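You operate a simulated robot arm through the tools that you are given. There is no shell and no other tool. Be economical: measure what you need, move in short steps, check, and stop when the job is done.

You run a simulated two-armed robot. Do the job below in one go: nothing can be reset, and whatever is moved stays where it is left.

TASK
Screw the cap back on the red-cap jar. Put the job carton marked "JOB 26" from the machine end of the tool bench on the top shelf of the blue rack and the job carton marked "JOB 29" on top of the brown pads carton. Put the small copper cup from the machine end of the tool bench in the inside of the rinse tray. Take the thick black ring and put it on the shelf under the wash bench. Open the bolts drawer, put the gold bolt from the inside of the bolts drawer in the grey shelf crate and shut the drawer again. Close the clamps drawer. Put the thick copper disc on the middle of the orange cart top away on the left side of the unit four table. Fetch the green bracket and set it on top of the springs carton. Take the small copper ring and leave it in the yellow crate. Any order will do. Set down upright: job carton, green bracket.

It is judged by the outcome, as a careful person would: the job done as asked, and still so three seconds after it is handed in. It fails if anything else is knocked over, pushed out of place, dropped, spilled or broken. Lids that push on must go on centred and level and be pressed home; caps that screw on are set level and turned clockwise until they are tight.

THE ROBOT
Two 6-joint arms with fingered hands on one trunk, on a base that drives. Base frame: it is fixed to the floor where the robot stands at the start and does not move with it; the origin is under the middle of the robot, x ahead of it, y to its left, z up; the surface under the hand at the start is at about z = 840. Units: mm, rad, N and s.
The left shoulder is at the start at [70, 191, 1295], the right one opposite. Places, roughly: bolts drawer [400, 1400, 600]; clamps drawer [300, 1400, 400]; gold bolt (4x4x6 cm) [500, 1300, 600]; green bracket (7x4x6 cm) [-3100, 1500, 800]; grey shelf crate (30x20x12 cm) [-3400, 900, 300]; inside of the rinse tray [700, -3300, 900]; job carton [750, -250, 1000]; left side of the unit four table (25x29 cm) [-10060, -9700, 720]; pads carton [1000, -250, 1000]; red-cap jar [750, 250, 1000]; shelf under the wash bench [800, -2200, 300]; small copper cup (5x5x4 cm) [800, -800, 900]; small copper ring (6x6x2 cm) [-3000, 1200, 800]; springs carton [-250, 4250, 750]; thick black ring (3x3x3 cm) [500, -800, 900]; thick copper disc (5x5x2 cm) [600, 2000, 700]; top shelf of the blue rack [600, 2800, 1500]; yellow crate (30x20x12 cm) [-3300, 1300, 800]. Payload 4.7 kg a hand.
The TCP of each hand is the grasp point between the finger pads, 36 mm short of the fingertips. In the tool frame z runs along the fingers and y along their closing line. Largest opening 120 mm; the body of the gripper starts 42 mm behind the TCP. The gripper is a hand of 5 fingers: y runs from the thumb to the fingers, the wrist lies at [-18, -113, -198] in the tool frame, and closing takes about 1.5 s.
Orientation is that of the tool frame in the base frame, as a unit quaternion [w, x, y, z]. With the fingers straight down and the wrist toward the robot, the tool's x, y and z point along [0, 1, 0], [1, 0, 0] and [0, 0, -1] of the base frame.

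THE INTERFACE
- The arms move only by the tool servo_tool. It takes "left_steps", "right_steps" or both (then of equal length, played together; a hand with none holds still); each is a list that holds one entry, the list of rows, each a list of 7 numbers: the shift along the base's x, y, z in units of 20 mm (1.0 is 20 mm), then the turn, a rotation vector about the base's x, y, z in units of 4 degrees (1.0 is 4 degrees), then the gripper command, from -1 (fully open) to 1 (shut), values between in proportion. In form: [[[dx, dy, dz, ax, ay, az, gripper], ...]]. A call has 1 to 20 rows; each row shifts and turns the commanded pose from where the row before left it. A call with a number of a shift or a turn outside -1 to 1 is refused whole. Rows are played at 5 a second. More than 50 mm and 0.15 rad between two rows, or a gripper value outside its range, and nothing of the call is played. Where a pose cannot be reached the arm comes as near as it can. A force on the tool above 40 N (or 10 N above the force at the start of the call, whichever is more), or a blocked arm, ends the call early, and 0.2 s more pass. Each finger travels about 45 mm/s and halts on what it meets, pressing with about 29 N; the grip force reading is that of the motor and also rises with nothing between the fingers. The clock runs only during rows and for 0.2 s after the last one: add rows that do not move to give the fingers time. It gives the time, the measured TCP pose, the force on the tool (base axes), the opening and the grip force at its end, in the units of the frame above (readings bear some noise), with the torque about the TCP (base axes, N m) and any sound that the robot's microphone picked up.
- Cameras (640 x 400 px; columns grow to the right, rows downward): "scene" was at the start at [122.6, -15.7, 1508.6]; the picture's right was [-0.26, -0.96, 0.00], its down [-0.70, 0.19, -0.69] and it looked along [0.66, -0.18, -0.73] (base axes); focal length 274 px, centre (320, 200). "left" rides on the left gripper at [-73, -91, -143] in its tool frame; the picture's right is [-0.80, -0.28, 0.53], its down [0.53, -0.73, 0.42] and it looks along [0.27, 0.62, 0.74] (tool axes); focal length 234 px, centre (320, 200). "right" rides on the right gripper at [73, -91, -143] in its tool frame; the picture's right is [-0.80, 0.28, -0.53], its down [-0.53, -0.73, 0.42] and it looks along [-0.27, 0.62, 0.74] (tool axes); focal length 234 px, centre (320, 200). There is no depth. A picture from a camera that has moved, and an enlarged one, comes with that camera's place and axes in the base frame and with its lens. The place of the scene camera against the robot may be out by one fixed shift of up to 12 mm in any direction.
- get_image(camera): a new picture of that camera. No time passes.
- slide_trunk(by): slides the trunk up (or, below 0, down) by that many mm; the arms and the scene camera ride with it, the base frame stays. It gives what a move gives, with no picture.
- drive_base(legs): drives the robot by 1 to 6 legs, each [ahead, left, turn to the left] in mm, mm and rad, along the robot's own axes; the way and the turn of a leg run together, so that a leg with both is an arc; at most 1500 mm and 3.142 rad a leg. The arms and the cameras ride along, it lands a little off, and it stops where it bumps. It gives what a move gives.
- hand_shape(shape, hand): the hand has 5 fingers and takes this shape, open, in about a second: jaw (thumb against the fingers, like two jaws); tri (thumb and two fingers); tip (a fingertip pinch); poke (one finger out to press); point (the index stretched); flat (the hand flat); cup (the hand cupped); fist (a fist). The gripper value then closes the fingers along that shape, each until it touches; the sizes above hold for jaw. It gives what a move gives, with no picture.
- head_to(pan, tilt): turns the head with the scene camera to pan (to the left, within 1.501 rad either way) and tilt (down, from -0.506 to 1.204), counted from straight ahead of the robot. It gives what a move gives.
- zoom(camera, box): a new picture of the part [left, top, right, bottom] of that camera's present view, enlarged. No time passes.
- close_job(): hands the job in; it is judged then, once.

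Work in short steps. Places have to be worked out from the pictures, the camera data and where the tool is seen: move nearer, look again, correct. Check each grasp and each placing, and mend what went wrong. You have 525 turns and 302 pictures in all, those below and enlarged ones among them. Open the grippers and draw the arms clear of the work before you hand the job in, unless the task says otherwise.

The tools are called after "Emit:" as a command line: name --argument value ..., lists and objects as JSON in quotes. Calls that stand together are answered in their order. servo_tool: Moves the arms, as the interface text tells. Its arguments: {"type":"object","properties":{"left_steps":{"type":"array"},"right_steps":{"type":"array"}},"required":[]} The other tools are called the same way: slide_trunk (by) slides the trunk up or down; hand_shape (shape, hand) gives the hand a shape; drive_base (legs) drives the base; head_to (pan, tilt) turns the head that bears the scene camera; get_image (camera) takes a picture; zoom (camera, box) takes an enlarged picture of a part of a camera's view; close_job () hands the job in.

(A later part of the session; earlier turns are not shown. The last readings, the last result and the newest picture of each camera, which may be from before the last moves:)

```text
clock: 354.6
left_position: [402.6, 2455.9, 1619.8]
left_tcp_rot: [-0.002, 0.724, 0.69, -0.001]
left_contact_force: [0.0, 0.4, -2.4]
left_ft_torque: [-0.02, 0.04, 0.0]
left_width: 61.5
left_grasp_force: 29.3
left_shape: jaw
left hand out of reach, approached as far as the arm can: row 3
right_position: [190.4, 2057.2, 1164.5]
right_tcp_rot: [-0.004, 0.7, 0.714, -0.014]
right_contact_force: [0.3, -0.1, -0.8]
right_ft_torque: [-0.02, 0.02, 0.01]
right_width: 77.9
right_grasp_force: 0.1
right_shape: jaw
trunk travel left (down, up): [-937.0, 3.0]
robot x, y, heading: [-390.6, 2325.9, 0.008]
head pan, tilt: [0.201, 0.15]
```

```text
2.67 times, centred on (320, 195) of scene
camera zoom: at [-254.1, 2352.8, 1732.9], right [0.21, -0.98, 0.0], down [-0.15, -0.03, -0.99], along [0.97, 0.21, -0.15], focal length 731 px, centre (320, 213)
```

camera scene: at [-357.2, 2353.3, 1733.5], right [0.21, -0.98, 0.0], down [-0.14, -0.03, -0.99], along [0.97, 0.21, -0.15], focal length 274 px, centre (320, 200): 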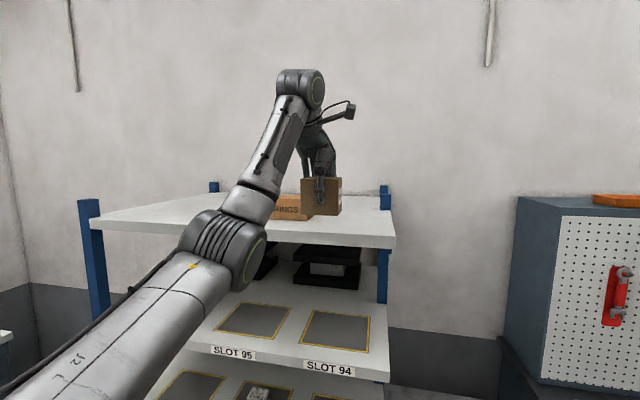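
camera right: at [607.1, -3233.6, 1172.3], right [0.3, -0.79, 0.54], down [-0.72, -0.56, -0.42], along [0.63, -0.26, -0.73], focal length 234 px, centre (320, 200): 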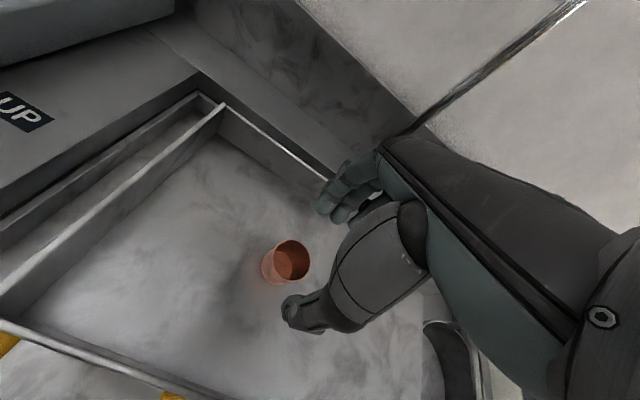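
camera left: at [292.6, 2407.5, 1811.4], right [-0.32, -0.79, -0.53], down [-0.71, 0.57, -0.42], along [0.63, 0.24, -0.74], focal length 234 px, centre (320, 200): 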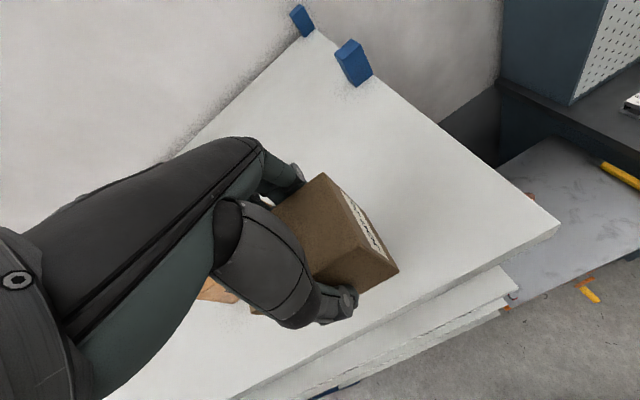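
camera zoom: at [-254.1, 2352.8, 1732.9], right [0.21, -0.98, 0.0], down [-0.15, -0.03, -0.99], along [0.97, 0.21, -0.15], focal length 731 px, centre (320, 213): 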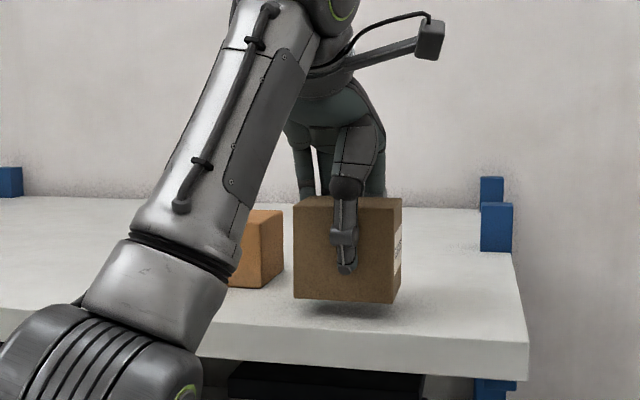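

Almost there. I lower in small steps to contact.

Emit:
servo_tool --left_steps '[[[0, 0, -0.15, 0, 0, 0, 1], [0, 0, -0.15, 0, 0, 0, 1], [0, 0, -0.15, 0, 0, 0, 1], [0, 0, 0, 0, 0, 0, 1]]]'

```text
clock: 355.6
left_position: [404.7, 2453.8, 1610.7]
left_tcp_rot: [-0.002, 0.724, 0.69, -0.002]
left_contact_force: [0.8, 0.0, -1.4]
left_ft_torque: [0.0, -0.01, -0.01]
left_width: 61.7
left_grasp_force: 28.8
left_shape: jaw
left hand out of reach, approached as far as the arm can: row 1
right_position: [190.7, 2057.6, 1163.8]
right_tcp_rot: [-0.004, 0.7, 0.714, -0.014]
right_contact_force: [-0.5, -0.4, 0.4]
right_ft_torque: [0.02, 0.02, -0.02]
right_width: 77.9
right_grasp_force: 0.0
right_shape: jaw
trunk travel left (down, up): [-937.0, 3.0]
robot x, y, heading: [-394.6, 2329.9, 0.008]
head pan, tilt: [0.201, 0.15]
```

Emit:
servo_tool --left_steps '[[[0, 0, -0.15, 0, 0, 0, 1], [0, 0, -0.15, 0, 0, 0, 1], [0, 0, 0, 0, 0, 0, 1]]]'

Emit:
zoom --camera "scene" --box '[220, 120, 420, 270]'

```text
clock: 356.4
left_position: [405.5, 2454.6, 1605.7]
left_tcp_rot: [-0.002, 0.724, 0.689, -0.002]
left_contact_force: [-0.2, -0.6, -1.3]
left_ft_torque: [-0.01, 0.01, 0.04]
left_width: 61.5
left_grasp_force: 28.9
left_shape: jaw
right_position: [190.0, 2058.2, 1163.0]
right_tcp_rot: [-0.005, 0.7, 0.714, -0.013]
right_contact_force: [0.6, 0.4, 0.0]
right_ft_torque: [0.0, -0.03, 0.01]
right_width: 78.0
right_grasp_force: 0.0
right_shape: jaw
trunk travel left (down, up): [-937.0, 3.0]
robot x, y, heading: [-389.9, 2329.0, 0.011]
head pan, tilt: [0.201, 0.15]
```

```text
2.67 times, centred on (320, 195) of scene
camera zoom: at [-254.4, 2352.8, 1732.9], right [0.21, -0.98, 0.0], down [-0.15, -0.03, -0.99], along [0.97, 0.21, -0.15], focal length 731 px, centre (320, 213)
```

zoom: 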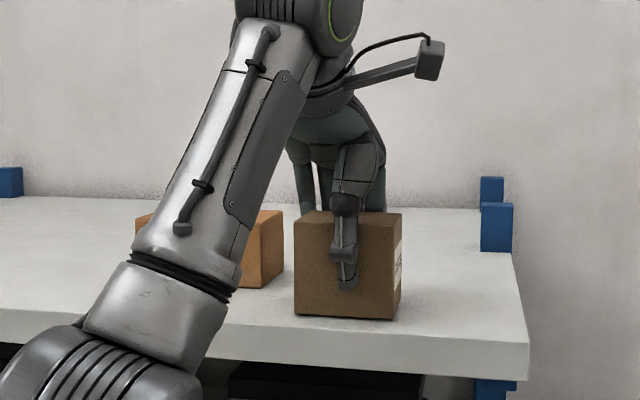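

Emit:
servo_tool --left_steps '[[[0, 0, -0.1, 0, 0, 0, 1], [0, 0, -0.1, 0, 0, 0, 1], [0, 0, -0.1, 0, 0, 0, 1], [0, 0, 0, 0, 0, 0, 1]]]'

```text
clock: 357.4
left_position: [403.5, 2455.2, 1600.6]
left_tcp_rot: [-0.001, 0.725, 0.689, 0.0]
left_contact_force: [5.9, 2.8, 18.7]
left_ft_torque: [0.17, -0.08, -0.08]
left_width: 62.4
left_grasp_force: 28.9
left_shape: jaw
right_position: [188.9, 2058.0, 1165.6]
right_tcp_rot: [-0.003, 0.7, 0.714, -0.012]
right_contact_force: [-0.6, -0.7, 0.7]
right_ft_torque: [-0.02, -0.03, 0.02]
right_width: 77.7
right_grasp_force: 0.1
right_shape: jaw
trunk travel left (down, up): [-937.0, 3.0]
robot x, y, heading: [-393.3, 2325.5, 0.009]
head pan, tilt: [0.201, 0.15]
```

Contact. I ease off, open wide and rise as high as possible.

Emit:
servo_tool --left_steps '[[[0, 0, 0.1, 0, 0, 0, 0.9], [0, 0, 0, 0, 0, 0, 0.2], [0, 0, 0, 0, 0, 0, -0.5], [0, 0, 0, 0, 0, 0, -0.5], [0, 0, 0, 0, 0, 0, -0.5], [0, 0, 0.5, 0, 0, 0, -0.5], [0, 0, 0.7, 0, 0, 0, -0.5], [0, 0, 0.7, 0, 0, 0, -0.5], [0, 0, 0.7, 0, 0, 0, -0.5], [0, 0, 0.7, 0, 0, 0, -0.5], [0, 0, 0, 0, 0, 0, -0.5]]]'

Emit:
zoom --camera "scene" --box '[220, 100, 420, 250]'

Emit:
get_image --camera "left"

```text
clock: 359.8
left_position: [402.0, 2455.6, 1667.6]
left_tcp_rot: [-0.002, 0.725, 0.689, 0.0]
left_contact_force: [-0.5, 0.3, 0.3]
left_ft_torque: [-0.02, -0.01, -0.02]
left_width: 89.9
left_grasp_force: 0.0
left_shape: jaw
right_position: [189.6, 2057.5, 1162.8]
right_tcp_rot: [-0.005, 0.7, 0.714, -0.013]
right_contact_force: [-0.2, 0.1, 0.7]
right_ft_torque: [0.0, -0.03, 0.02]
right_width: 77.9
right_grasp_force: 0.1
right_shape: jaw
trunk travel left (down, up): [-937.0, 3.0]
robot x, y, heading: [-391.5, 2329.1, 0.008]
head pan, tilt: [0.201, 0.15]
```

```text
2.67 times, centred on (320, 175) of scene
camera zoom: at [-254.2, 2353.0, 1732.9], right [0.21, -0.98, 0.0], down [-0.15, -0.03, -0.99], along [0.97, 0.21, -0.15], focal length 731 px, centre (320, 267)
```

zoom: 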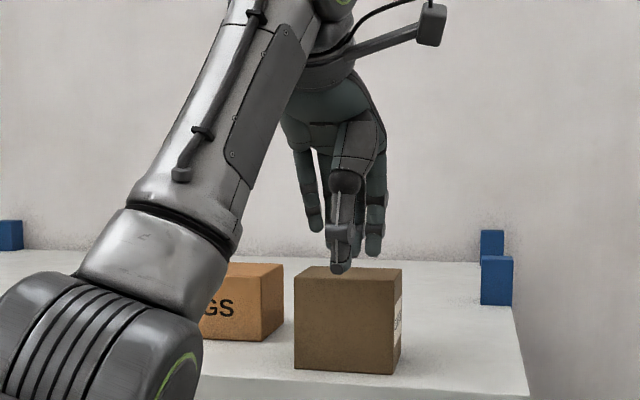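

```text
114 pictures are left
camera left: at [308.6, 2386.6, 1811.3], right [-0.32, -0.79, -0.52], down [-0.71, 0.57, -0.42], along [0.63, 0.24, -0.74], focal length 234 px, centre (320, 200)
```

left: 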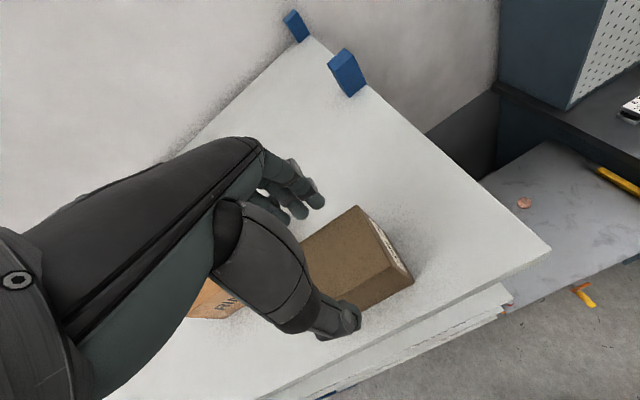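

JOB 26 stands upright on the top shelf. I raise a bit more, then back off slowly.

Emit:
servo_tool --left_steps '[[[-0.1, 0, 0.6, 0, 0, 0, -0.5], [-0.1, 0, 0.6, 0, 0, 0, -0.5], [0, 0, 0, 0, 0, 0, -0.5]]]'

Emit:
drive_base --legs '[[-300, 0, 0]]'

Emit:
head_to --pan 0.1 --tilt 0.3

Emit:
get_image --camera "scene"

```text
clock: 360.6
left_position: [400.4, 2456.4, 1692.6]
left_tcp_rot: [-0.003, 0.724, 0.69, -0.002]
left_contact_force: [0.1, -0.2, 0.3]
left_ft_torque: [0.0, 0.01, 0.02]
left_width: 89.8
left_grasp_force: 0.0
left_shape: jaw
right_position: [191.2, 2057.4, 1163.9]
right_tcp_rot: [-0.004, 0.7, 0.714, -0.012]
right_contact_force: [0.4, 0.0, -0.1]
right_ft_torque: [-0.04, 0.0, -0.05]
right_width: 77.9
right_grasp_force: 0.0
right_shape: jaw
trunk travel left (down, up): [-937.0, 3.0]
robot x, y, heading: [-388.1, 2329.9, 0.01]
head pan, tilt: [0.201, 0.15]
```

```text
clock: 362.7
left_position: [107.8, 2449.9, 1691.0]
left_tcp_rot: [-0.004, 0.726, 0.688, -0.002]
left_contact_force: [0.0, 0.4, -0.4]
left_ft_torque: [-0.01, 0.04, -0.03]
left_width: 89.6
left_grasp_force: 0.0
left_shape: jaw
right_position: [-104.6, 2051.9, 1163.8]
right_tcp_rot: [-0.005, 0.702, 0.712, -0.013]
right_contact_force: [0.5, 0.6, -0.1]
right_ft_torque: [0.01, 0.02, -0.03]
right_width: 77.7
right_grasp_force: 0.0
right_shape: jaw
trunk travel left (down, up): [-937.0, 3.0]
robot x, y, heading: [-684.0, 2327.4, 0.002]
head pan, tilt: [0.201, 0.15]
```

```text
clock: 363.4
left_position: [105.8, 2448.3, 1691.8]
left_tcp_rot: [-0.004, 0.726, 0.688, -0.002]
left_contact_force: [-0.7, 1.2, 0.5]
left_ft_torque: [0.0, 0.02, -0.02]
left_width: 89.7
left_grasp_force: 0.0
left_shape: jaw
right_position: [-105.8, 2051.4, 1164.7]
right_tcp_rot: [-0.004, 0.702, 0.712, -0.012]
right_contact_force: [0.1, 0.1, -0.3]
right_ft_torque: [0.02, -0.03, -0.01]
right_width: 78.0
right_grasp_force: 0.1
right_shape: jaw
trunk travel left (down, up): [-937.0, 3.0]
robot x, y, heading: [-686.6, 2325.4, 0.003]
head pan, tilt: [0.099, 0.3]
```

```text
113 pictures are left
camera scene: at [-546.7, 2340.7, 1718.9], right [0.1, -0.99, 0.0], down [-0.29, -0.03, -0.96], along [0.95, 0.1, -0.3], focal length 274 px, centre (320, 200)
```

scene: 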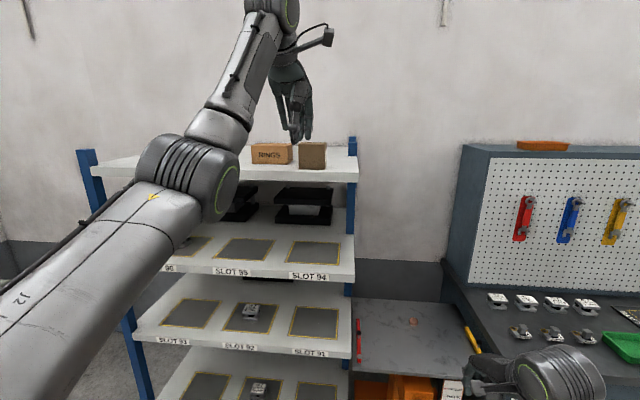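

JOB 26 is done. Next the copper disc on the orange cart at about (659, 1993): I drive right so that the left hand faces the cart.

Emit:
drive_base --legs '[[0, -560, 0]]'

Emit:
servo_tool --left_steps '[[[-0.2, 0.3, -1, 0, 0, 0, -0.5], [-0.2, 0.3, -1, 0, 0, 0, -0.5], [-0.2, 0.3, -1, 0, 0, 0, -0.5], [-0.2, 0.3, -1, 0, 0, 0, -0.5], [-0.2, 0.3, -1, 0, 0, 0, -0.5], [0, 0, -1, 0, 0, 0, -0.5], [0, 0, -1, 0, 0, 0, -0.5], [0, 0, -1, 0, 0, 0, -0.5], [0, 0, -1, 0, 0, 0, -0.5], [0, 0, -1, 0, 0, 0, -0.5], [0, 0, -1, 0, 0, 0, -0.5], [0, 0, -1, 0, 0, 0, -0.5], [0, 0, -1, 0, 0, 0, -0.5], [0, 0, -1, 0, 0, 0, -0.5], [0, 0, -1, 0, 0, 0, -0.5], [0, 0, -1, 0, 0, 0, -0.5], [0, 0, -1, 0, 0, 0, -0.5], [0, 0, -1, 0, 0, 0, -0.5], [0, 0, -1, 0, 0, 0, -0.5], [0, 0, -1, 0, 0, 0, -0.5]]]'

Emit:
slide_trunk --by -320

Emit:
head_to --pan 0.0 --tilt 0.65

Emit:
get_image --camera "scene"

```text
clock: 366.6
left_position: [108.8, 1900.3, 1692.8]
left_tcp_rot: [-0.002, 0.722, 0.692, -0.002]
left_contact_force: [0.1, 0.3, 0.8]
left_ft_torque: [-0.01, -0.01, 0.01]
left_width: 90.1
left_grasp_force: 0.1
left_shape: jaw
right_position: [-98.9, 1499.4, 1164.5]
right_tcp_rot: [-0.004, 0.699, 0.715, -0.013]
right_contact_force: [-0.1, 0.2, 0.5]
right_ft_torque: [-0.04, 0.01, 0.0]
right_width: 77.6
right_grasp_force: 0.0
right_shape: jaw
trunk travel left (down, up): [-937.0, 3.0]
robot x, y, heading: [-680.7, 1765.6, 0.018]
head pan, tilt: [0.099, 0.3]
```

```text
clock: 370.8
left_position: [117.2, 1926.7, 1293.5]
left_tcp_rot: [-0.002, 0.722, 0.692, -0.001]
left_contact_force: [0.7, 0.4, -0.1]
left_ft_torque: [0.02, 0.05, 0.01]
left_width: 89.8
left_grasp_force: 0.1
left_shape: jaw
left hand out of reach, approached as far as the arm can: row 2, 3, 4, 5
right_position: [-98.2, 1497.4, 1163.9]
right_tcp_rot: [-0.004, 0.699, 0.715, -0.012]
right_contact_force: [-0.4, -0.1, -0.1]
right_ft_torque: [-0.01, 0.03, 0.02]
right_width: 77.8
right_grasp_force: 0.0
right_shape: jaw
trunk travel left (down, up): [-937.0, 3.0]
robot x, y, heading: [-680.7, 1769.1, 0.013]
head pan, tilt: [0.099, 0.3]
```

```text
clock: 373.9
left_position: [116.7, 1925.8, 974.4]
left_tcp_rot: [-0.002, 0.722, 0.692, -0.001]
left_contact_force: [-1.1, -0.5, 0.6]
left_ft_torque: [0.02, 0.01, -0.01]
left_width: 89.7
left_grasp_force: 0.1
left_shape: jaw
right_position: [-99.5, 1498.2, 844.0]
right_tcp_rot: [-0.003, 0.699, 0.715, -0.012]
right_contact_force: [0.4, -0.2, -1.2]
right_ft_torque: [0.01, -0.03, 0.01]
right_width: 77.8
right_grasp_force: 0.0
right_shape: jaw
trunk travel left (down, up): [-617.0, 323.0]
robot x, y, heading: [-680.8, 1765.2, 0.013]
head pan, tilt: [0.099, 0.3]
```

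```text
clock: 374.8
left_position: [117.3, 1925.7, 973.4]
left_tcp_rot: [-0.003, 0.723, 0.691, -0.001]
left_contact_force: [0.0, -0.6, 0.1]
left_ft_torque: [-0.03, -0.02, -0.01]
left_width: 89.5
left_grasp_force: 0.1
left_shape: jaw
right_position: [-99.1, 1498.4, 843.7]
right_tcp_rot: [-0.004, 0.699, 0.715, -0.013]
right_contact_force: [-0.1, -0.5, -0.4]
right_ft_torque: [0.01, 0.01, 0.02]
right_width: 77.6
right_grasp_force: 0.1
right_shape: jaw
trunk travel left (down, up): [-617.0, 323.0]
robot x, y, heading: [-676.3, 1767.2, 0.013]
head pan, tilt: [0.0, 0.649]
```

```text
112 pictures are left
camera scene: at [-548.3, 1773.3, 1367.3], right [0.01, -1.0, 0.0], down [-0.6, -0.01, -0.8], along [0.8, 0.01, -0.6], focal length 274 px, centre (320, 200)
```

scene: 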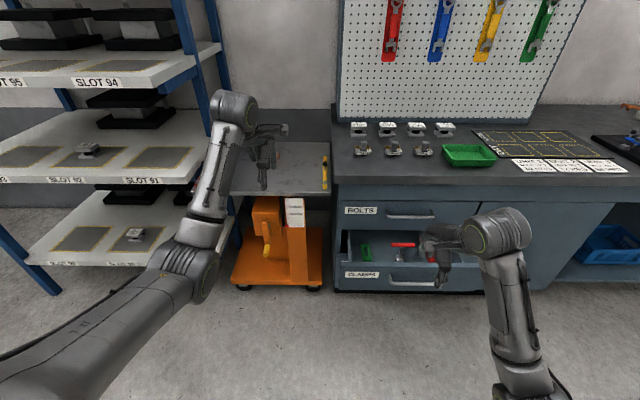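

I raise the right hand above bench level, then drive in so the left hand comes over the disc.

Emit:
servo_tool --right_steps '[[[0, 0, 1, 0, 0, 0, -0.3], [0, 0, 1, 0, 0, 0, -0.3], [0, 0, 1, 0, 0, 0, -0.3], [0, 0, 1, 0, 0, 0, -0.3], [0, 0, 1, 0, 0, 0, -0.3], [0, 0, 1, 0, 0, 0, -0.3], [0, 0, 1, 0, 0, 0, -0.3], [0, 0, 1, 0, 0, 0, -0.3], [0, 0, 1, 0, 0, 0, -0.3], [0, 0, 1, 0, 0, 0, -0.3], [0, 0, 1, 0, 0, 0, -0.3], [0, 0, 1, 0, 0, 0, -0.3]]]'

Emit:
drive_base --legs '[[0, 50, -0.013], [500, 0, 0]]'

Emit:
get_image --camera "left"

Emit:
get_image --camera "scene"

```text
clock: 377.4
left_position: [117.2, 1925.2, 975.0]
left_tcp_rot: [-0.002, 0.722, 0.691, -0.001]
left_contact_force: [0.1, -0.3, 0.5]
left_ft_torque: [-0.01, 0.01, 0.06]
left_width: 89.7
left_grasp_force: 0.0
left_shape: jaw
right_position: [-38.5, 1408.0, 1005.6]
right_tcp_rot: [-0.004, 0.697, 0.717, -0.009]
right_contact_force: [0.2, 0.8, 0.0]
right_ft_torque: [-0.01, 0.0, -0.01]
right_width: 77.7
right_grasp_force: 0.1
right_shape: jaw
right hand out of reach, approached as far as the arm can: row 1, 2, 3, 4, 5, 6, 7, 8, 9, 10, 11, 12
trunk travel left (down, up): [-617.0, 323.0]
robot x, y, heading: [-677.8, 1768.3, 0.015]
head pan, tilt: [0.0, 0.649]
```

```text
clock: 380.9
left_position: [631.8, 1958.6, 974.1]
left_tcp_rot: [-0.003, 0.729, 0.685, -0.002]
left_contact_force: [-0.3, -0.5, -1.0]
left_ft_torque: [-0.02, 0.03, -0.01]
left_width: 89.8
left_grasp_force: 0.0
left_shape: jaw
right_position: [464.6, 1443.6, 1005.0]
right_tcp_rot: [-0.004, 0.704, 0.71, -0.01]
right_contact_force: [0.4, 0.1, -0.3]
right_ft_torque: [-0.01, 0.0, -0.02]
right_width: 77.9
right_grasp_force: 0.0
right_shape: jaw
trunk travel left (down, up): [-617.0, 323.0]
robot x, y, heading: [-170.5, 1814.8, -0.006]
head pan, tilt: [0.0, 0.649]
```

```text
111 pictures are left
camera left: at [536.0, 1891.4, 1117.3], right [-0.33, -0.78, -0.52], down [-0.7, 0.58, -0.42], along [0.63, 0.23, -0.74], focal length 234 px, centre (320, 200)
```

left: 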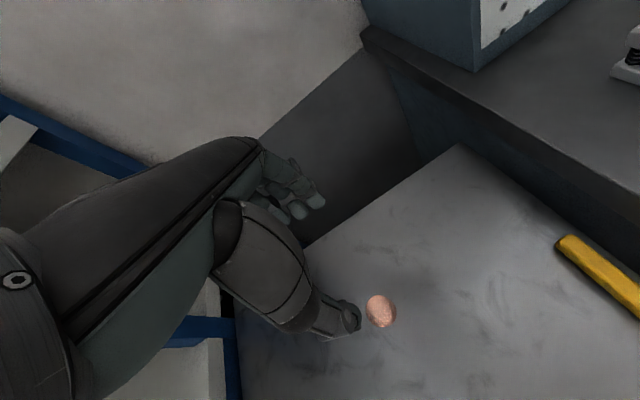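

```text
110 pictures are left
camera scene: at [-37.2, 1818.6, 1367.2], right [0.0, -1.0, 0.0], down [-0.61, 0.0, -0.8], along [0.8, 0.0, -0.61], focal length 274 px, centre (320, 200)
```

scene: 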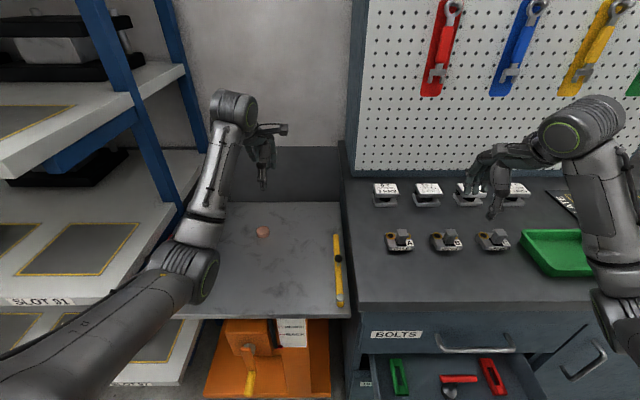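

Disc at about (622, 2006), cart top z≈700. I move over it and come down to z≈790, then look.

Emit:
servo_tool --left_steps '[[[-0.2, 0.8, 0, 0, 0, 0, -0.4], [-0.2, 0.8, 0, 0, 0, 0.3, -0.4], [0, 0.77, -0.4, 0, 0, 0.3, -0.4], [0, 0, -1, 0, 0, 0, -0.4], [0, 0, -1, 0, 0, 0, -0.4], [0, 0, -1, 0, 0, 0, -0.4], [0, 0, -1, 0, 0, 0, -0.4], [0, 0, -1, 0, 0, 0, -0.4], [0, 0, -1, 0, 0, 0, -0.4], [0, 0, -1, 0, 0, 0, -0.4], [0, 0, -1, 0, 0, 0, -0.4], [0, 0, -0.8, 0, 0, 0, -0.4], [0, 0, 0, 0, 0, 0, -0.4]]]'

Emit:
get_image --camera "left"

```text
clock: 383.7
left_position: [621.6, 2005.7, 790.3]
left_tcp_rot: [-0.003, 0.715, 0.699, -0.002]
left_contact_force: [0.0, 0.2, 0.1]
left_ft_torque: [0.0, 0.01, 0.01]
left_width: 84.6
left_grasp_force: 0.1
left_shape: jaw
right_position: [463.8, 1443.7, 1005.2]
right_tcp_rot: [-0.003, 0.704, 0.71, -0.01]
right_contact_force: [-0.1, -0.4, -0.6]
right_ft_torque: [0.01, -0.01, -0.01]
right_width: 77.7
right_grasp_force: 0.1
right_shape: jaw
trunk travel left (down, up): [-617.0, 323.0]
robot x, y, heading: [-171.4, 1812.9, -0.007]
head pan, tilt: [0.0, 0.649]
```

```text
109 pictures are left
camera left: at [528.7, 1934.6, 933.0], right [-0.3, -0.8, -0.52], down [-0.72, 0.55, -0.42], along [0.62, 0.25, -0.74], focal length 234 px, centre (320, 200)
```

left: 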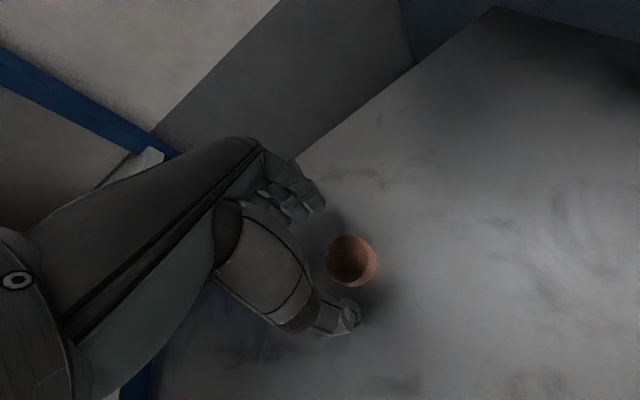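

Centred. I descend gently to z≈739 and close.

Emit:
servo_tool --left_steps '[[[0.1, 0, -0.8, 0, 0, 0, -0.4], [0, 0, -0.8, 0, 0, 0, -0.4], [0, 0, -0.5, 0, 0, 0, -0.4], [0, 0, -0.3, 0, 0, 0, -0.4], [0, 0, -0.15, 0, 0, 0, -0.4], [0, 0, 0, 0, 0, 0, -0.4]]]'

Emit:
servo_tool --left_steps '[[[0, 0, 0, 0, 0, 0, 0.2], [0, 0, 0, 0, 0, 0, 1], [0, 0, 0, 0, 0, 0, 1], [0, 0, 0, 0, 0, 0, 1], [0, 0, 0, 0, 0, 0, 1], [0, 0, 0, 0, 0, 0, 1], [0, 0, 0, 0, 0, 0, 1]]]'

Emit:
get_image --camera "left"

```text
clock: 384.3
left_position: [629.1, 2003.9, 776.9]
left_tcp_rot: [0.008, 0.716, 0.698, 0.007]
left_contact_force: [-0.2, 0.2, 22.0]
left_ft_torque: [-0.05, 1.47, -0.02]
left_width: 85.8
left_grasp_force: 0.1
left_shape: jaw
right_position: [463.8, 1444.5, 1004.9]
right_tcp_rot: [-0.003, 0.704, 0.71, -0.009]
right_contact_force: [0.3, 0.3, 0.0]
right_ft_torque: [-0.01, 0.03, 0.02]
right_width: 77.7
right_grasp_force: 0.2
right_shape: jaw
trunk travel left (down, up): [-617.0, 323.0]
robot x, y, heading: [-167.9, 1813.4, -0.005]
head pan, tilt: [0.0, 0.649]
stopped in row 3 (left hand): the force on the tool passed its limit at 49 N (the readings are from after the stop); the commanded pose is now the measured one
```

```text
clock: 385.9
left_position: [625.2, 2003.8, 777.5]
left_tcp_rot: [0.007, 0.716, 0.698, 0.007]
left_contact_force: [-11.5, -1.6, 36.2]
left_ft_torque: [-0.11, 1.98, 0.05]
left_width: 35.7
left_grasp_force: 28.5
left_shape: jaw
right_position: [460.3, 1442.9, 1007.3]
right_tcp_rot: [-0.002, 0.705, 0.709, -0.008]
right_contact_force: [-0.1, 0.6, -0.8]
right_ft_torque: [-0.04, 0.01, -0.02]
right_width: 77.6
right_grasp_force: 0.0
right_shape: jaw
trunk travel left (down, up): [-617.0, 323.0]
robot x, y, heading: [-171.9, 1809.7, -0.001]
head pan, tilt: [0.0, 0.649]
```

```text
108 pictures are left
camera left: at [529.2, 1933.3, 917.5], right [-0.29, -0.8, -0.53], down [-0.71, 0.55, -0.44], along [0.64, 0.25, -0.72], focal length 234 px, centre (320, 200)
```

left: 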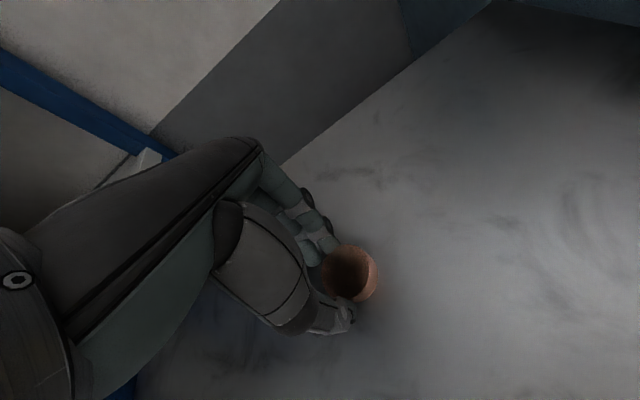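

The cart top is actually at z≈740, so the disc is nearer at about (608, 1993). I open, rise and re-centre.

Emit:
servo_tool --left_steps '[[[0, 0, 0.2, 0, 0, 0, 0.2], [0, 0, 0, 0, 0, 0, -0.2], [0, 0, 0.5, 0, 0.35, 0, -0.4], [0, 0, 0.8, 0, 0, 0, -0.4], [-0.2, -0.2, 0, -0.1, 0, 0, -0.4], [0, 0, 0, 0, 0, 0, -0.4]]]'

Emit:
get_image --camera "left"

```text
clock: 387.3
left_position: [624.1, 1999.8, 802.0]
left_tcp_rot: [0.0, 0.716, 0.698, -0.008]
left_contact_force: [0.1, 0.2, -0.8]
left_ft_torque: [0.0, -0.02, -0.02]
left_width: 83.5
left_grasp_force: 0.0
left_shape: jaw
right_position: [464.3, 1443.1, 1005.6]
right_tcp_rot: [-0.003, 0.705, 0.709, -0.01]
right_contact_force: [-0.3, -0.2, 0.1]
right_ft_torque: [-0.02, 0.01, 0.02]
right_width: 77.6
right_grasp_force: 0.0
right_shape: jaw
trunk travel left (down, up): [-617.0, 323.0]
robot x, y, heading: [-169.9, 1816.1, -0.005]
head pan, tilt: [0.0, 0.649]
```

```text
107 pictures are left
camera left: at [532.7, 1931.1, 945.9], right [-0.3, -0.8, -0.52], down [-0.72, 0.55, -0.42], along [0.62, 0.25, -0.75], focal length 234 px, centre (320, 200)
```

left: 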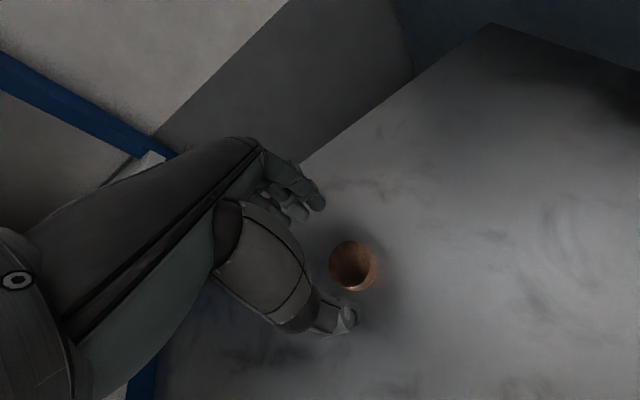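

Disc at (611, 1991). I shift, descend gently and close.

Emit:
servo_tool --left_steps '[[[-0.6, -0.45, 0, 0, 0, 0, -0.4], [0, 0, -0.6, 0, 0, 0, -0.4], [0, 0, -0.35, 0, 0, 0, -0.4], [0, 0, -0.1, 0, 0, 0, -0.4], [0, 0, 0, 0, 0, 0, 0.2], [0, 0, 0, 0, 0, 0, 1], [0, 0, 0, 0, 0, 0, 1], [0, 0, 0, 0, 0, 0, 1], [0, 0, 0, 0, 0, 0, 1], [0, 0, 0, 0, 0, 0, 1]]]'

Emit:
servo_tool --left_steps '[[[0, 0, 0.2, 0, 0, 0, 1], [0, 0, 0.5, 0, 0, 0, 1], [0, 0, 1, 0, 0, 0, 1], [0, 0, 1, 0, 0, 0, 1], [0, 0, 1, 0, 0, 0, 1], [0, 0, 1, 0, 0, 0, 1], [0, 0, 1, 0, 0, 0, 1], [0, 0, 1, 0, 0, 0, 1], [0, 0, 1, 0, 0, 0, 1], [0, 0, 0, 0, 0, 0, 1]]]'

Emit:
get_image --camera "left"

```text
clock: 389.5
left_position: [612.5, 1992.3, 780.9]
left_tcp_rot: [-0.001, 0.715, 0.699, -0.007]
left_contact_force: [-0.4, 0.1, 0.3]
left_ft_torque: [0.03, 0.01, -0.03]
left_width: 34.1
left_grasp_force: 29.0
left_shape: jaw
right_position: [464.3, 1444.8, 1005.6]
right_tcp_rot: [-0.004, 0.704, 0.71, -0.01]
right_contact_force: [0.3, 0.1, 0.6]
right_ft_torque: [0.03, -0.01, 0.01]
right_width: 77.8
right_grasp_force: 0.0
right_shape: jaw
trunk travel left (down, up): [-617.0, 323.0]
robot x, y, heading: [-167.7, 1812.5, -0.008]
head pan, tilt: [0.0, 0.649]
```

```text
clock: 391.7
left_position: [611.7, 1991.0, 934.3]
left_tcp_rot: [-0.001, 0.715, 0.699, -0.008]
left_contact_force: [0.6, -0.1, -1.5]
left_ft_torque: [-0.02, 0.01, 0.01]
left_width: 34.2
left_grasp_force: 29.1
left_shape: jaw
right_position: [465.5, 1443.9, 1005.1]
right_tcp_rot: [-0.004, 0.705, 0.709, -0.011]
right_contact_force: [0.8, 0.3, -1.2]
right_ft_torque: [-0.02, -0.03, -0.02]
right_width: 77.9
right_grasp_force: 0.1
right_shape: jaw
trunk travel left (down, up): [-617.0, 323.0]
robot x, y, heading: [-168.2, 1811.3, -0.005]
head pan, tilt: [0.0, 0.649]
```

```text
106 pictures are left
camera left: at [521.0, 1921.1, 1079.1], right [-0.3, -0.8, -0.52], down [-0.72, 0.55, -0.42], along [0.62, 0.25, -0.75], focal length 234 px, centre (320, 200)
```

left: 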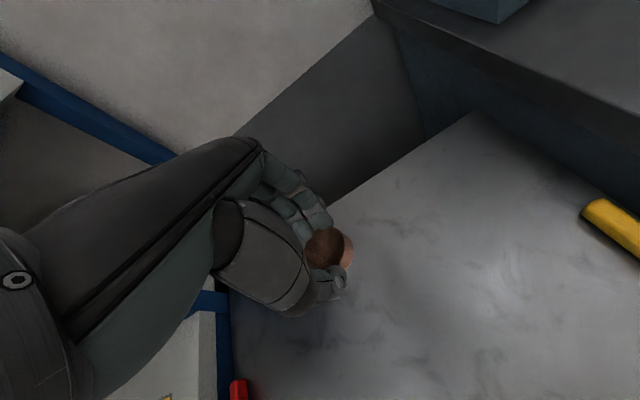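

The disc is held by the left hand. Now the drawers with the right hand: I back off in front of them and lower the trunk.

Emit:
drive_base --legs '[[-480, 0, 0], [0, -190, 0]]'

Emit:
slide_trunk --by -330

Emit:
servo_tool --left_steps '[[[-0.5, 0.5, 1, 0, 0, 0, 1], [-0.5, 0.5, 1, 0, 0, 0, 1], [-0.5, 0.5, 1, 0, 0, 0, 1], [-0.5, 0.5, 1, 0, 0, 0, 1], [-0.5, 0.5, 1, 0, 0, 0, 1], [-0.5, 0.5, 1, 0, 0, 0, 1], [-0.5, 0.5, 1, 0, 0, 0, 1], [-0.5, 0.5, 1, 0, 0, 0, 1], [-0.5, 0.5, 1, 0, 0, 0, 1], [-0.5, 0.5, 1, 0, 0, 0, 1], [0, 0, 1, 0, 0, 0, 1], [0, 0, 1, 0, 0, 0, 1], [0, 0, 0, 0, 0, 0, 1]]]'

Emit:
head_to --pan -0.2 --tilt 0.5

Emit:
get_image --camera "scene"

```text
clock: 395.7
left_position: [130.1, 1783.8, 935.0]
left_tcp_rot: [-0.002, 0.725, 0.689, -0.006]
left_contact_force: [0.0, 0.4, -2.3]
left_ft_torque: [-0.02, 0.0, -0.02]
left_width: 34.0
left_grasp_force: 29.8
left_shape: jaw
right_position: [-32.7, 1241.9, 1005.1]
right_tcp_rot: [-0.004, 0.714, 0.7, -0.008]
right_contact_force: [0.4, 0.1, -0.2]
right_ft_torque: [0.03, 0.03, -0.02]
right_width: 77.7
right_grasp_force: 0.1
right_shape: jaw
trunk travel left (down, up): [-617.0, 323.0]
robot x, y, heading: [-656.1, 1627.8, -0.026]
head pan, tilt: [0.0, 0.649]
```

```text
clock: 399.0
left_position: [129.6, 1785.4, 605.5]
left_tcp_rot: [-0.001, 0.724, 0.689, -0.007]
left_contact_force: [-0.5, -0.8, -2.3]
left_ft_torque: [0.01, -0.01, 0.01]
left_width: 34.0
left_grasp_force: 28.7
left_shape: jaw
right_position: [-32.1, 1241.5, 675.9]
right_tcp_rot: [-0.003, 0.714, 0.7, -0.011]
right_contact_force: [0.8, 0.4, -1.1]
right_ft_torque: [0.0, 0.0, -0.01]
right_width: 77.6
right_grasp_force: 0.1
right_shape: jaw
trunk travel left (down, up): [-287.0, 653.0]
robot x, y, heading: [-660.5, 1626.3, -0.033]
head pan, tilt: [0.0, 0.649]
```

```text
clock: 401.8
left_position: [122.8, 1913.8, 802.2]
left_tcp_rot: [0.0, 0.725, 0.689, -0.007]
left_contact_force: [0.3, 0.2, -2.1]
left_ft_torque: [-0.02, 0.0, 0.01]
left_width: 33.7
left_grasp_force: 29.1
left_shape: jaw
left hand out of reach, approached as far as the arm can: row 4, 5, 6, 7, 8, 9, 10, 11, 12
right_position: [-32.9, 1241.7, 674.4]
right_tcp_rot: [-0.003, 0.715, 0.699, -0.009]
right_contact_force: [0.1, 0.3, 1.2]
right_ft_torque: [0.0, -0.01, -0.05]
right_width: 78.0
right_grasp_force: 0.1
right_shape: jaw
trunk travel left (down, up): [-287.0, 653.0]
robot x, y, heading: [-657.6, 1630.4, -0.034]
head pan, tilt: [0.0, 0.649]
```

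```text
clock: 402.5
left_position: [121.3, 1913.7, 801.9]
left_tcp_rot: [0.001, 0.725, 0.689, -0.006]
left_contact_force: [-0.3, 0.4, -1.4]
left_ft_torque: [0.0, -0.02, -0.02]
left_width: 34.0
left_grasp_force: 28.7
left_shape: jaw
right_position: [-32.7, 1240.9, 674.7]
right_tcp_rot: [-0.003, 0.714, 0.7, -0.01]
right_contact_force: [-0.2, -0.4, 1.0]
right_ft_torque: [-0.01, 0.0, -0.01]
right_width: 77.5
right_grasp_force: 0.1
right_shape: jaw
trunk travel left (down, up): [-287.0, 653.0]
robot x, y, heading: [-657.8, 1629.1, -0.03]
head pan, tilt: [-0.201, 0.499]
```

```text
105 pictures are left
camera scene: at [-522.7, 1612.2, 1050.5], right [-0.23, -0.97, 0.0], down [-0.47, 0.11, -0.88], along [0.85, -0.2, -0.48], focal length 274 px, centre (320, 200)
```

scene: 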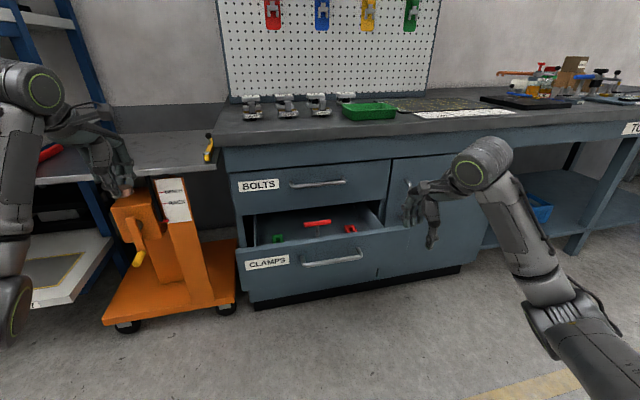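

Clamps drawer front: face x≈140, handle z≈477, y≈1419; bolts handle about (293, 1426, 652). I pitch the right hand forward (pointing at the drawers), closed, to push the clamps drawer shut.

Emit:
servo_tool --right_steps '[[[0, 0.45, -0.4, 0, -1, 0, 1], [0, 0.45, -0.4, 0, -1, 0, 1], [0, 0.45, -0.4, 0, -1, 0, 1], [0, 0.45, -0.4, 0, -1, 0, 1], [0, 0.45, -0.4, 0, -1, 0, 1], [0, 0.45, -0.4, 0, -1, 0, 1], [0, 0.45, -0.4, 0, -1, 0, 1], [0, 0.45, -0.4, 0, -1, 0, 1], [0, 0.45, -0.4, 0, -1, 0, 1], [0, 0.45, -0.4, 0, -1, 0, 1], [0, 0.45, -0.4, 0, -1, 0, 1], [0, 0.45, -0.4, 0, -1, 0, 1], [0, 0.45, -0.4, 0, -1, 0, 1], [0, 0.45, -0.4, 0, -1, 0, 1], [0, 0.45, -0.4, 0, -1, 0, 1], [0, 0.45, -0.4, 0, -1, 0, 1], [0, 0.45, -0.4, 0, -1, 0, 1], [0, 0.45, -0.4, 0, -1, 0, 1], [0, 0.45, -0.4, 0, -1, 0, 1], [0, 0.45, -0.4, 0, -1, 0, 1]]]'

Emit:
get_image --camera "scene"

```text
clock: 406.7
left_position: [121.6, 1913.1, 801.9]
left_tcp_rot: [0.001, 0.725, 0.688, -0.007]
left_contact_force: [0.4, 0.4, -1.4]
left_ft_torque: [0.0, -0.03, 0.03]
left_width: 33.5
left_grasp_force: 29.1
left_shape: jaw
right_position: [-33.5, 1416.5, 526.8]
right_tcp_rot: [0.416, 0.564, 0.573, 0.425]
right_contact_force: [0.0, 0.1, 0.4]
right_ft_torque: [0.01, 0.02, -0.02]
right_width: 0.0
right_grasp_force: 29.0
right_shape: jaw
right hand out of reach, approached as far as the arm can: row 19, 20
trunk travel left (down, up): [-287.0, 653.0]
robot x, y, heading: [-654.8, 1626.9, -0.034]
head pan, tilt: [-0.201, 0.499]
```

```text
104 pictures are left
camera scene: at [-522.8, 1612.3, 1050.5], right [-0.23, -0.97, 0.0], down [-0.47, 0.11, -0.88], along [0.85, -0.2, -0.48], focal length 274 px, centre (320, 200)
```

scene: 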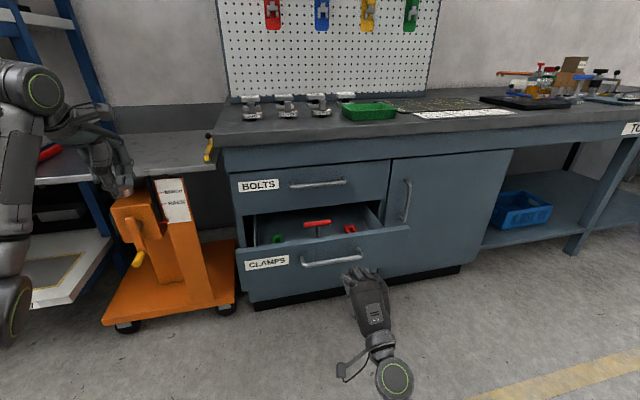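

The hand points forward at z≈516, above the handle. I push forward.

Emit:
servo_tool --right_steps '[[[1, 0, 0, 0, 0, 0, 1], [1, 0, 0, 0, 0, 0, 1], [1, 0, 0, 0, 0, 0, 1], [1, 0, 0, 0, 0, 0, 1], [1, 0, 0, 0, 0, 0, 1], [1, 0, 0, 0, 0, 0, 1], [1, 0, 0, 0, 0, 0, 1], [1, 0, 0, 0, 0, 0, 1], [1, 0, 0, 0, 0, 0, 1], [1, 0, 0, 0, 0, 0, 1], [0, 0, 0, 0, 0, 0, 1]]]'

Emit:
get_image --camera "scene"

```text
clock: 409.1
left_position: [120.7, 1914.9, 803.0]
left_tcp_rot: [0.001, 0.725, 0.688, -0.006]
left_contact_force: [-0.4, 0.2, -2.7]
left_ft_torque: [-0.03, 0.0, -0.02]
left_width: 33.9
left_grasp_force: 29.4
left_shape: jaw
right_position: [117.6, 1427.4, 509.2]
right_tcp_rot: [0.405, 0.589, 0.57, 0.405]
right_contact_force: [1.5, 6.3, 16.9]
right_ft_torque: [0.1, -0.07, 0.01]
right_width: 0.0
right_grasp_force: 28.8
right_shape: jaw
right hand out of reach, approached as far as the arm can: row 1, 5, 6, 7, 8, 9
trunk travel left (down, up): [-287.0, 653.0]
robot x, y, heading: [-658.1, 1629.4, -0.028]
head pan, tilt: [-0.201, 0.499]
```

```text
103 pictures are left
camera scene: at [-524.4, 1613.2, 1050.9], right [-0.23, -0.97, 0.0], down [-0.46, 0.11, -0.88], along [0.85, -0.2, -0.48], focal length 274 px, centre (320, 200)
```

scene: 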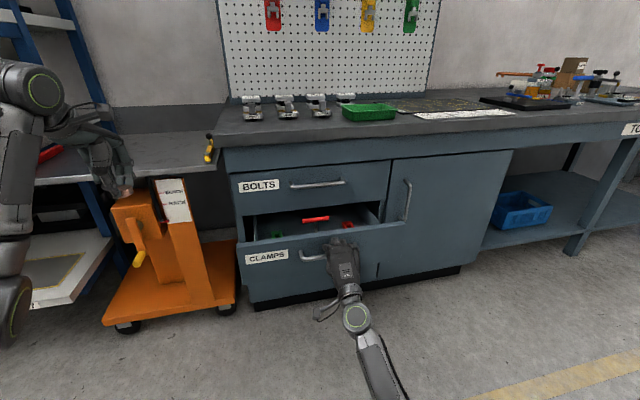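

The drawer is moving in. I push the rest by driving the base slowly forward.

Emit:
drive_base --legs '[[90, 0, 0.03]]'

Emit:
drive_base --legs '[[50, 0, 0]]'

Emit:
get_image --camera "scene"

```text
clock: 410.2
left_position: [199.1, 1936.5, 802.7]
left_tcp_rot: [0.001, 0.715, 0.699, -0.006]
left_contact_force: [0.5, -1.0, -2.1]
left_ft_torque: [-0.01, -0.03, 0.03]
left_width: 34.0
left_grasp_force: 29.4
left_shape: jaw
right_position: [211.1, 1449.2, 508.1]
right_tcp_rot: [0.398, 0.581, 0.579, 0.411]
right_contact_force: [-0.6, -7.0, 17.4]
right_ft_torque: [-0.07, -0.08, -0.03]
right_width: 0.0
right_grasp_force: 29.2
right_shape: jaw
trunk travel left (down, up): [-287.0, 653.0]
robot x, y, heading: [-568.9, 1627.4, -0.003]
head pan, tilt: [-0.201, 0.499]
```

```text
clock: 411.1
left_position: [248.0, 1936.7, 803.0]
left_tcp_rot: [0.002, 0.714, 0.7, -0.006]
left_contact_force: [0.6, -0.3, -1.8]
left_ft_torque: [-0.01, 0.01, 0.01]
left_width: 34.1
left_grasp_force: 29.5
left_shape: jaw
right_position: [260.7, 1449.2, 507.5]
right_tcp_rot: [0.399, 0.581, 0.579, 0.411]
right_contact_force: [0.2, -1.9, 15.1]
right_ft_torque: [0.0, 0.0, 0.0]
right_width: 0.0
right_grasp_force: 28.7
right_shape: jaw
trunk travel left (down, up): [-287.0, 653.0]
robot x, y, heading: [-518.4, 1627.0, -0.002]
head pan, tilt: [-0.201, 0.499]
```

```text
102 pictures are left
camera scene: at [-386.2, 1615.6, 1050.8], right [-0.2, -0.98, 0.0], down [-0.47, 0.1, -0.88], along [0.86, -0.18, -0.48], focal length 274 px, centre (320, 200)
```

scene: 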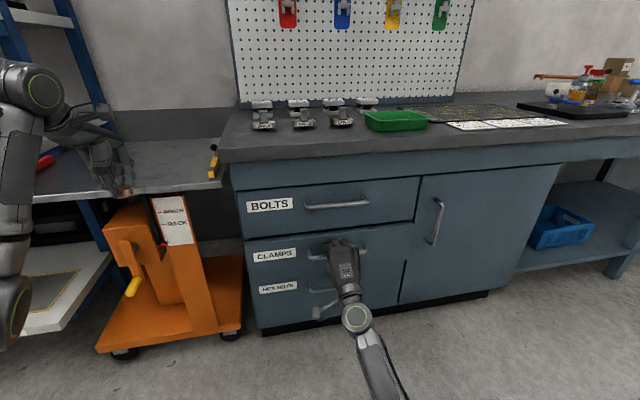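

Nearly flush. I push a bit more until it stops.

Emit:
drive_base --legs '[[20, 0, 0]]'

Emit:
zoom --camera "scene" --box '[220, 150, 440, 330]'

```text
clock: 411.9
left_position: [267.4, 1937.9, 803.2]
left_tcp_rot: [0.001, 0.715, 0.7, -0.006]
left_contact_force: [-0.1, -0.6, -1.5]
left_ft_torque: [0.02, 0.01, 0.01]
left_width: 33.6
left_grasp_force: 29.3
left_shape: jaw
right_position: [279.6, 1449.6, 509.5]
right_tcp_rot: [0.4, 0.58, 0.578, 0.412]
right_contact_force: [0.7, 1.0, 10.3]
right_ft_torque: [0.03, 0.01, -0.03]
right_width: 0.1
right_grasp_force: 29.0
right_shape: jaw
trunk travel left (down, up): [-287.0, 653.0]
robot x, y, heading: [-501.2, 1631.5, 0.001]
head pan, tilt: [-0.201, 0.499]
```

```text
2.22 times, centred on (330, 240) of scene
camera zoom: at [-366.2, 1615.6, 1050.7], right [-0.2, -0.98, 0.0], down [-0.47, 0.1, -0.88], along [0.86, -0.18, -0.48], focal length 609 px, centre (298, 111)
```

zoom: 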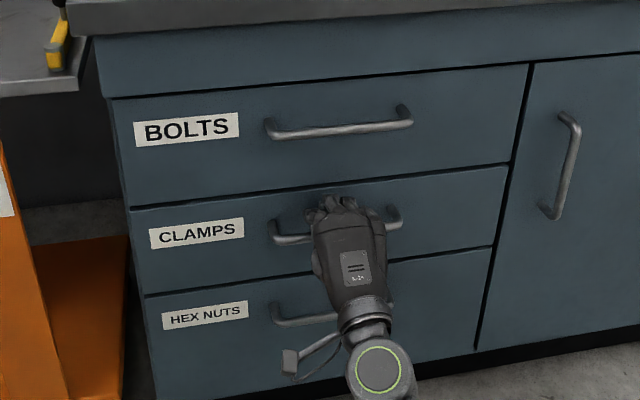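

Emit:
servo_tool --right_steps '[[[0.25, 0, 0, 0, 0, 0, 1], [0.25, 0, 0, 0, 0, 0, 1], [0.25, 0, 0, 0, 0, 0, 1], [0, 0, 0, 0, 0, 0, 1]]]'

Emit:
drive_base --legs '[[12, 0, 0]]'

```text
clock: 412.4
left_position: [266.5, 1936.4, 801.7]
left_tcp_rot: [0.0, 0.715, 0.699, -0.007]
left_contact_force: [0.4, 0.1, -2.8]
left_ft_torque: [0.01, 0.02, 0.01]
left_width: 33.5
left_grasp_force: 29.2
left_shape: jaw
right_position: [283.7, 1450.7, 511.8]
right_tcp_rot: [0.4, 0.58, 0.577, 0.414]
right_contact_force: [-26.0, 2.9, 6.0]
right_ft_torque: [0.04, -0.15, 0.22]
right_width: 0.0
right_grasp_force: 29.1
right_shape: jaw
trunk travel left (down, up): [-287.0, 653.0]
robot x, y, heading: [-500.2, 1626.8, 0.001]
head pan, tilt: [-0.201, 0.499]
stopped in row 2 (right hand): the force on the tool passed its limit at 47 N (the readings are from after the stop); the commanded pose is now the measured one
```

```text
clock: 413.1
left_position: [267.7, 1936.7, 801.5]
left_tcp_rot: [0.0, 0.715, 0.699, -0.007]
left_contact_force: [0.2, 0.6, -2.9]
left_ft_torque: [0.0, -0.04, 0.01]
left_width: 34.0
left_grasp_force: 29.4
left_shape: jaw
right_position: [284.6, 1450.8, 511.7]
right_tcp_rot: [0.399, 0.58, 0.576, 0.415]
right_contact_force: [-19.7, 2.5, 4.0]
right_ft_torque: [0.03, -0.1, 0.11]
right_width: 0.1
right_grasp_force: 29.2
right_shape: jaw
trunk travel left (down, up): [-287.0, 653.0]
robot x, y, heading: [-499.3, 1624.2, -0.0]
head pan, tilt: [-0.201, 0.499]
stopped in leg 1: the force on the tool passed its limit at 51 N (the readings are from after the stop); the commanded pose is now the measured one
```

The clamps drawer is shut against its stop. Now the bolts drawer: I back off 90 mm, open the hand a bit and bring it to handle height (290, 1426, 652).

Emit:
drive_base --legs '[[-100, 0, 0]]'

Emit:
servo_tool --right_steps '[[[0, -0.2, 0.8, 0, 0, 0, -0.2], [0, -0.2, 0.8, 0, 0, 0, -0.2], [0, -0.2, 0.8, 0, 0, 0, -0.2], [0, -0.2, 0.8, 0, 0, 0, -0.2], [0, -0.2, 0.8, 0, 0, 0, -0.2], [0, -0.2, 0.8, 0, 0, 0, -0.2], [0, 0, 0.8, 0, 0, 0, -0.2], [0, 0, 0.8, 0, 0, 0, -0.2], [0, 0, 0.85, 0, 0, 0, -0.2], [0, 0, 0, 0, 0, 0, -0.2]]]'

Emit:
get_image --camera "right"

Emit:
zoom --camera "scene" --box '[220, 130, 440, 310]'

```text
clock: 414.3
left_position: [169.6, 1936.3, 801.5]
left_tcp_rot: [0.0, 0.715, 0.699, -0.008]
left_contact_force: [-0.4, 0.5, -2.6]
left_ft_torque: [0.01, -0.01, 0.02]
left_width: 33.9
left_grasp_force: 28.9
left_shape: jaw
right_position: [187.1, 1449.8, 511.0]
right_tcp_rot: [0.399, 0.58, 0.576, 0.414]
right_contact_force: [-0.9, -0.3, 0.1]
right_ft_torque: [-0.04, 0.03, 0.0]
right_width: 0.0
right_grasp_force: 29.1
right_shape: jaw
trunk travel left (down, up): [-287.0, 653.0]
robot x, y, heading: [-598.2, 1628.2, 0.004]
head pan, tilt: [-0.201, 0.499]
```

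```text
clock: 416.5
left_position: [170.1, 1936.5, 801.1]
left_tcp_rot: [0.0, 0.715, 0.699, -0.007]
left_contact_force: [0.0, 0.5, -2.2]
left_ft_torque: [0.03, -0.02, 0.01]
left_width: 34.0
left_grasp_force: 28.9
left_shape: jaw
right_position: [186.9, 1425.9, 656.6]
right_tcp_rot: [0.399, 0.58, 0.577, 0.415]
right_contact_force: [0.6, -0.1, 0.5]
right_ft_torque: [0.0, -0.01, 0.02]
right_width: 72.1
right_grasp_force: 0.1
right_shape: jaw
trunk travel left (down, up): [-287.0, 653.0]
robot x, y, heading: [-601.8, 1629.7, -0.006]
head pan, tilt: [-0.201, 0.499]
```

```text
100 pictures are left
camera right: at [19.8, 1497.6, 620.6], right [-0.39, -0.82, 0.42], down [0.16, -0.51, -0.84], along [0.91, -0.26, 0.33], focal length 234 px, centre (320, 200)
```

right: 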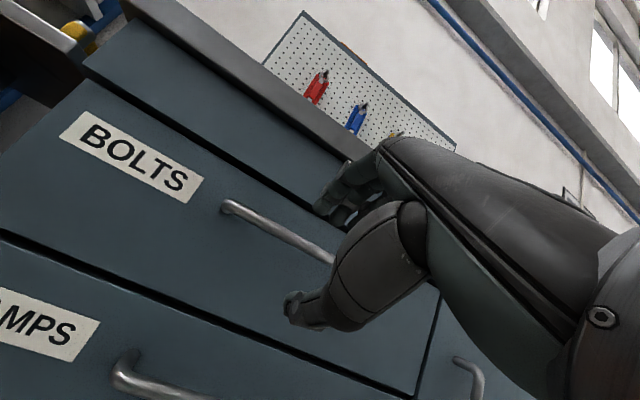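

```text
2.22 times, centred on (330, 220) of scene
camera zoom: at [-464.0, 1615.5, 1050.5], right [-0.2, -0.98, 0.0], down [-0.47, 0.1, -0.88], along [0.86, -0.18, -0.48], focal length 609 px, centre (298, 156)
```

zoom: 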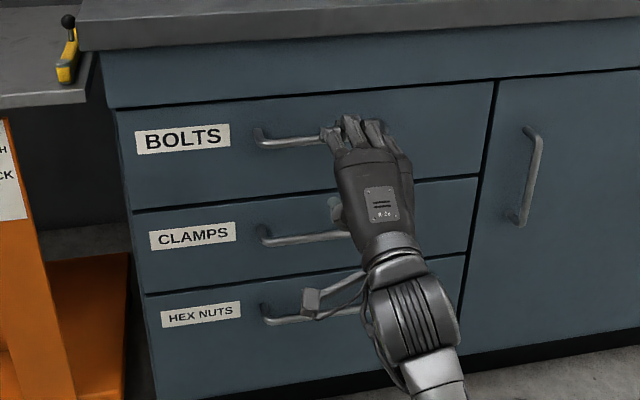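

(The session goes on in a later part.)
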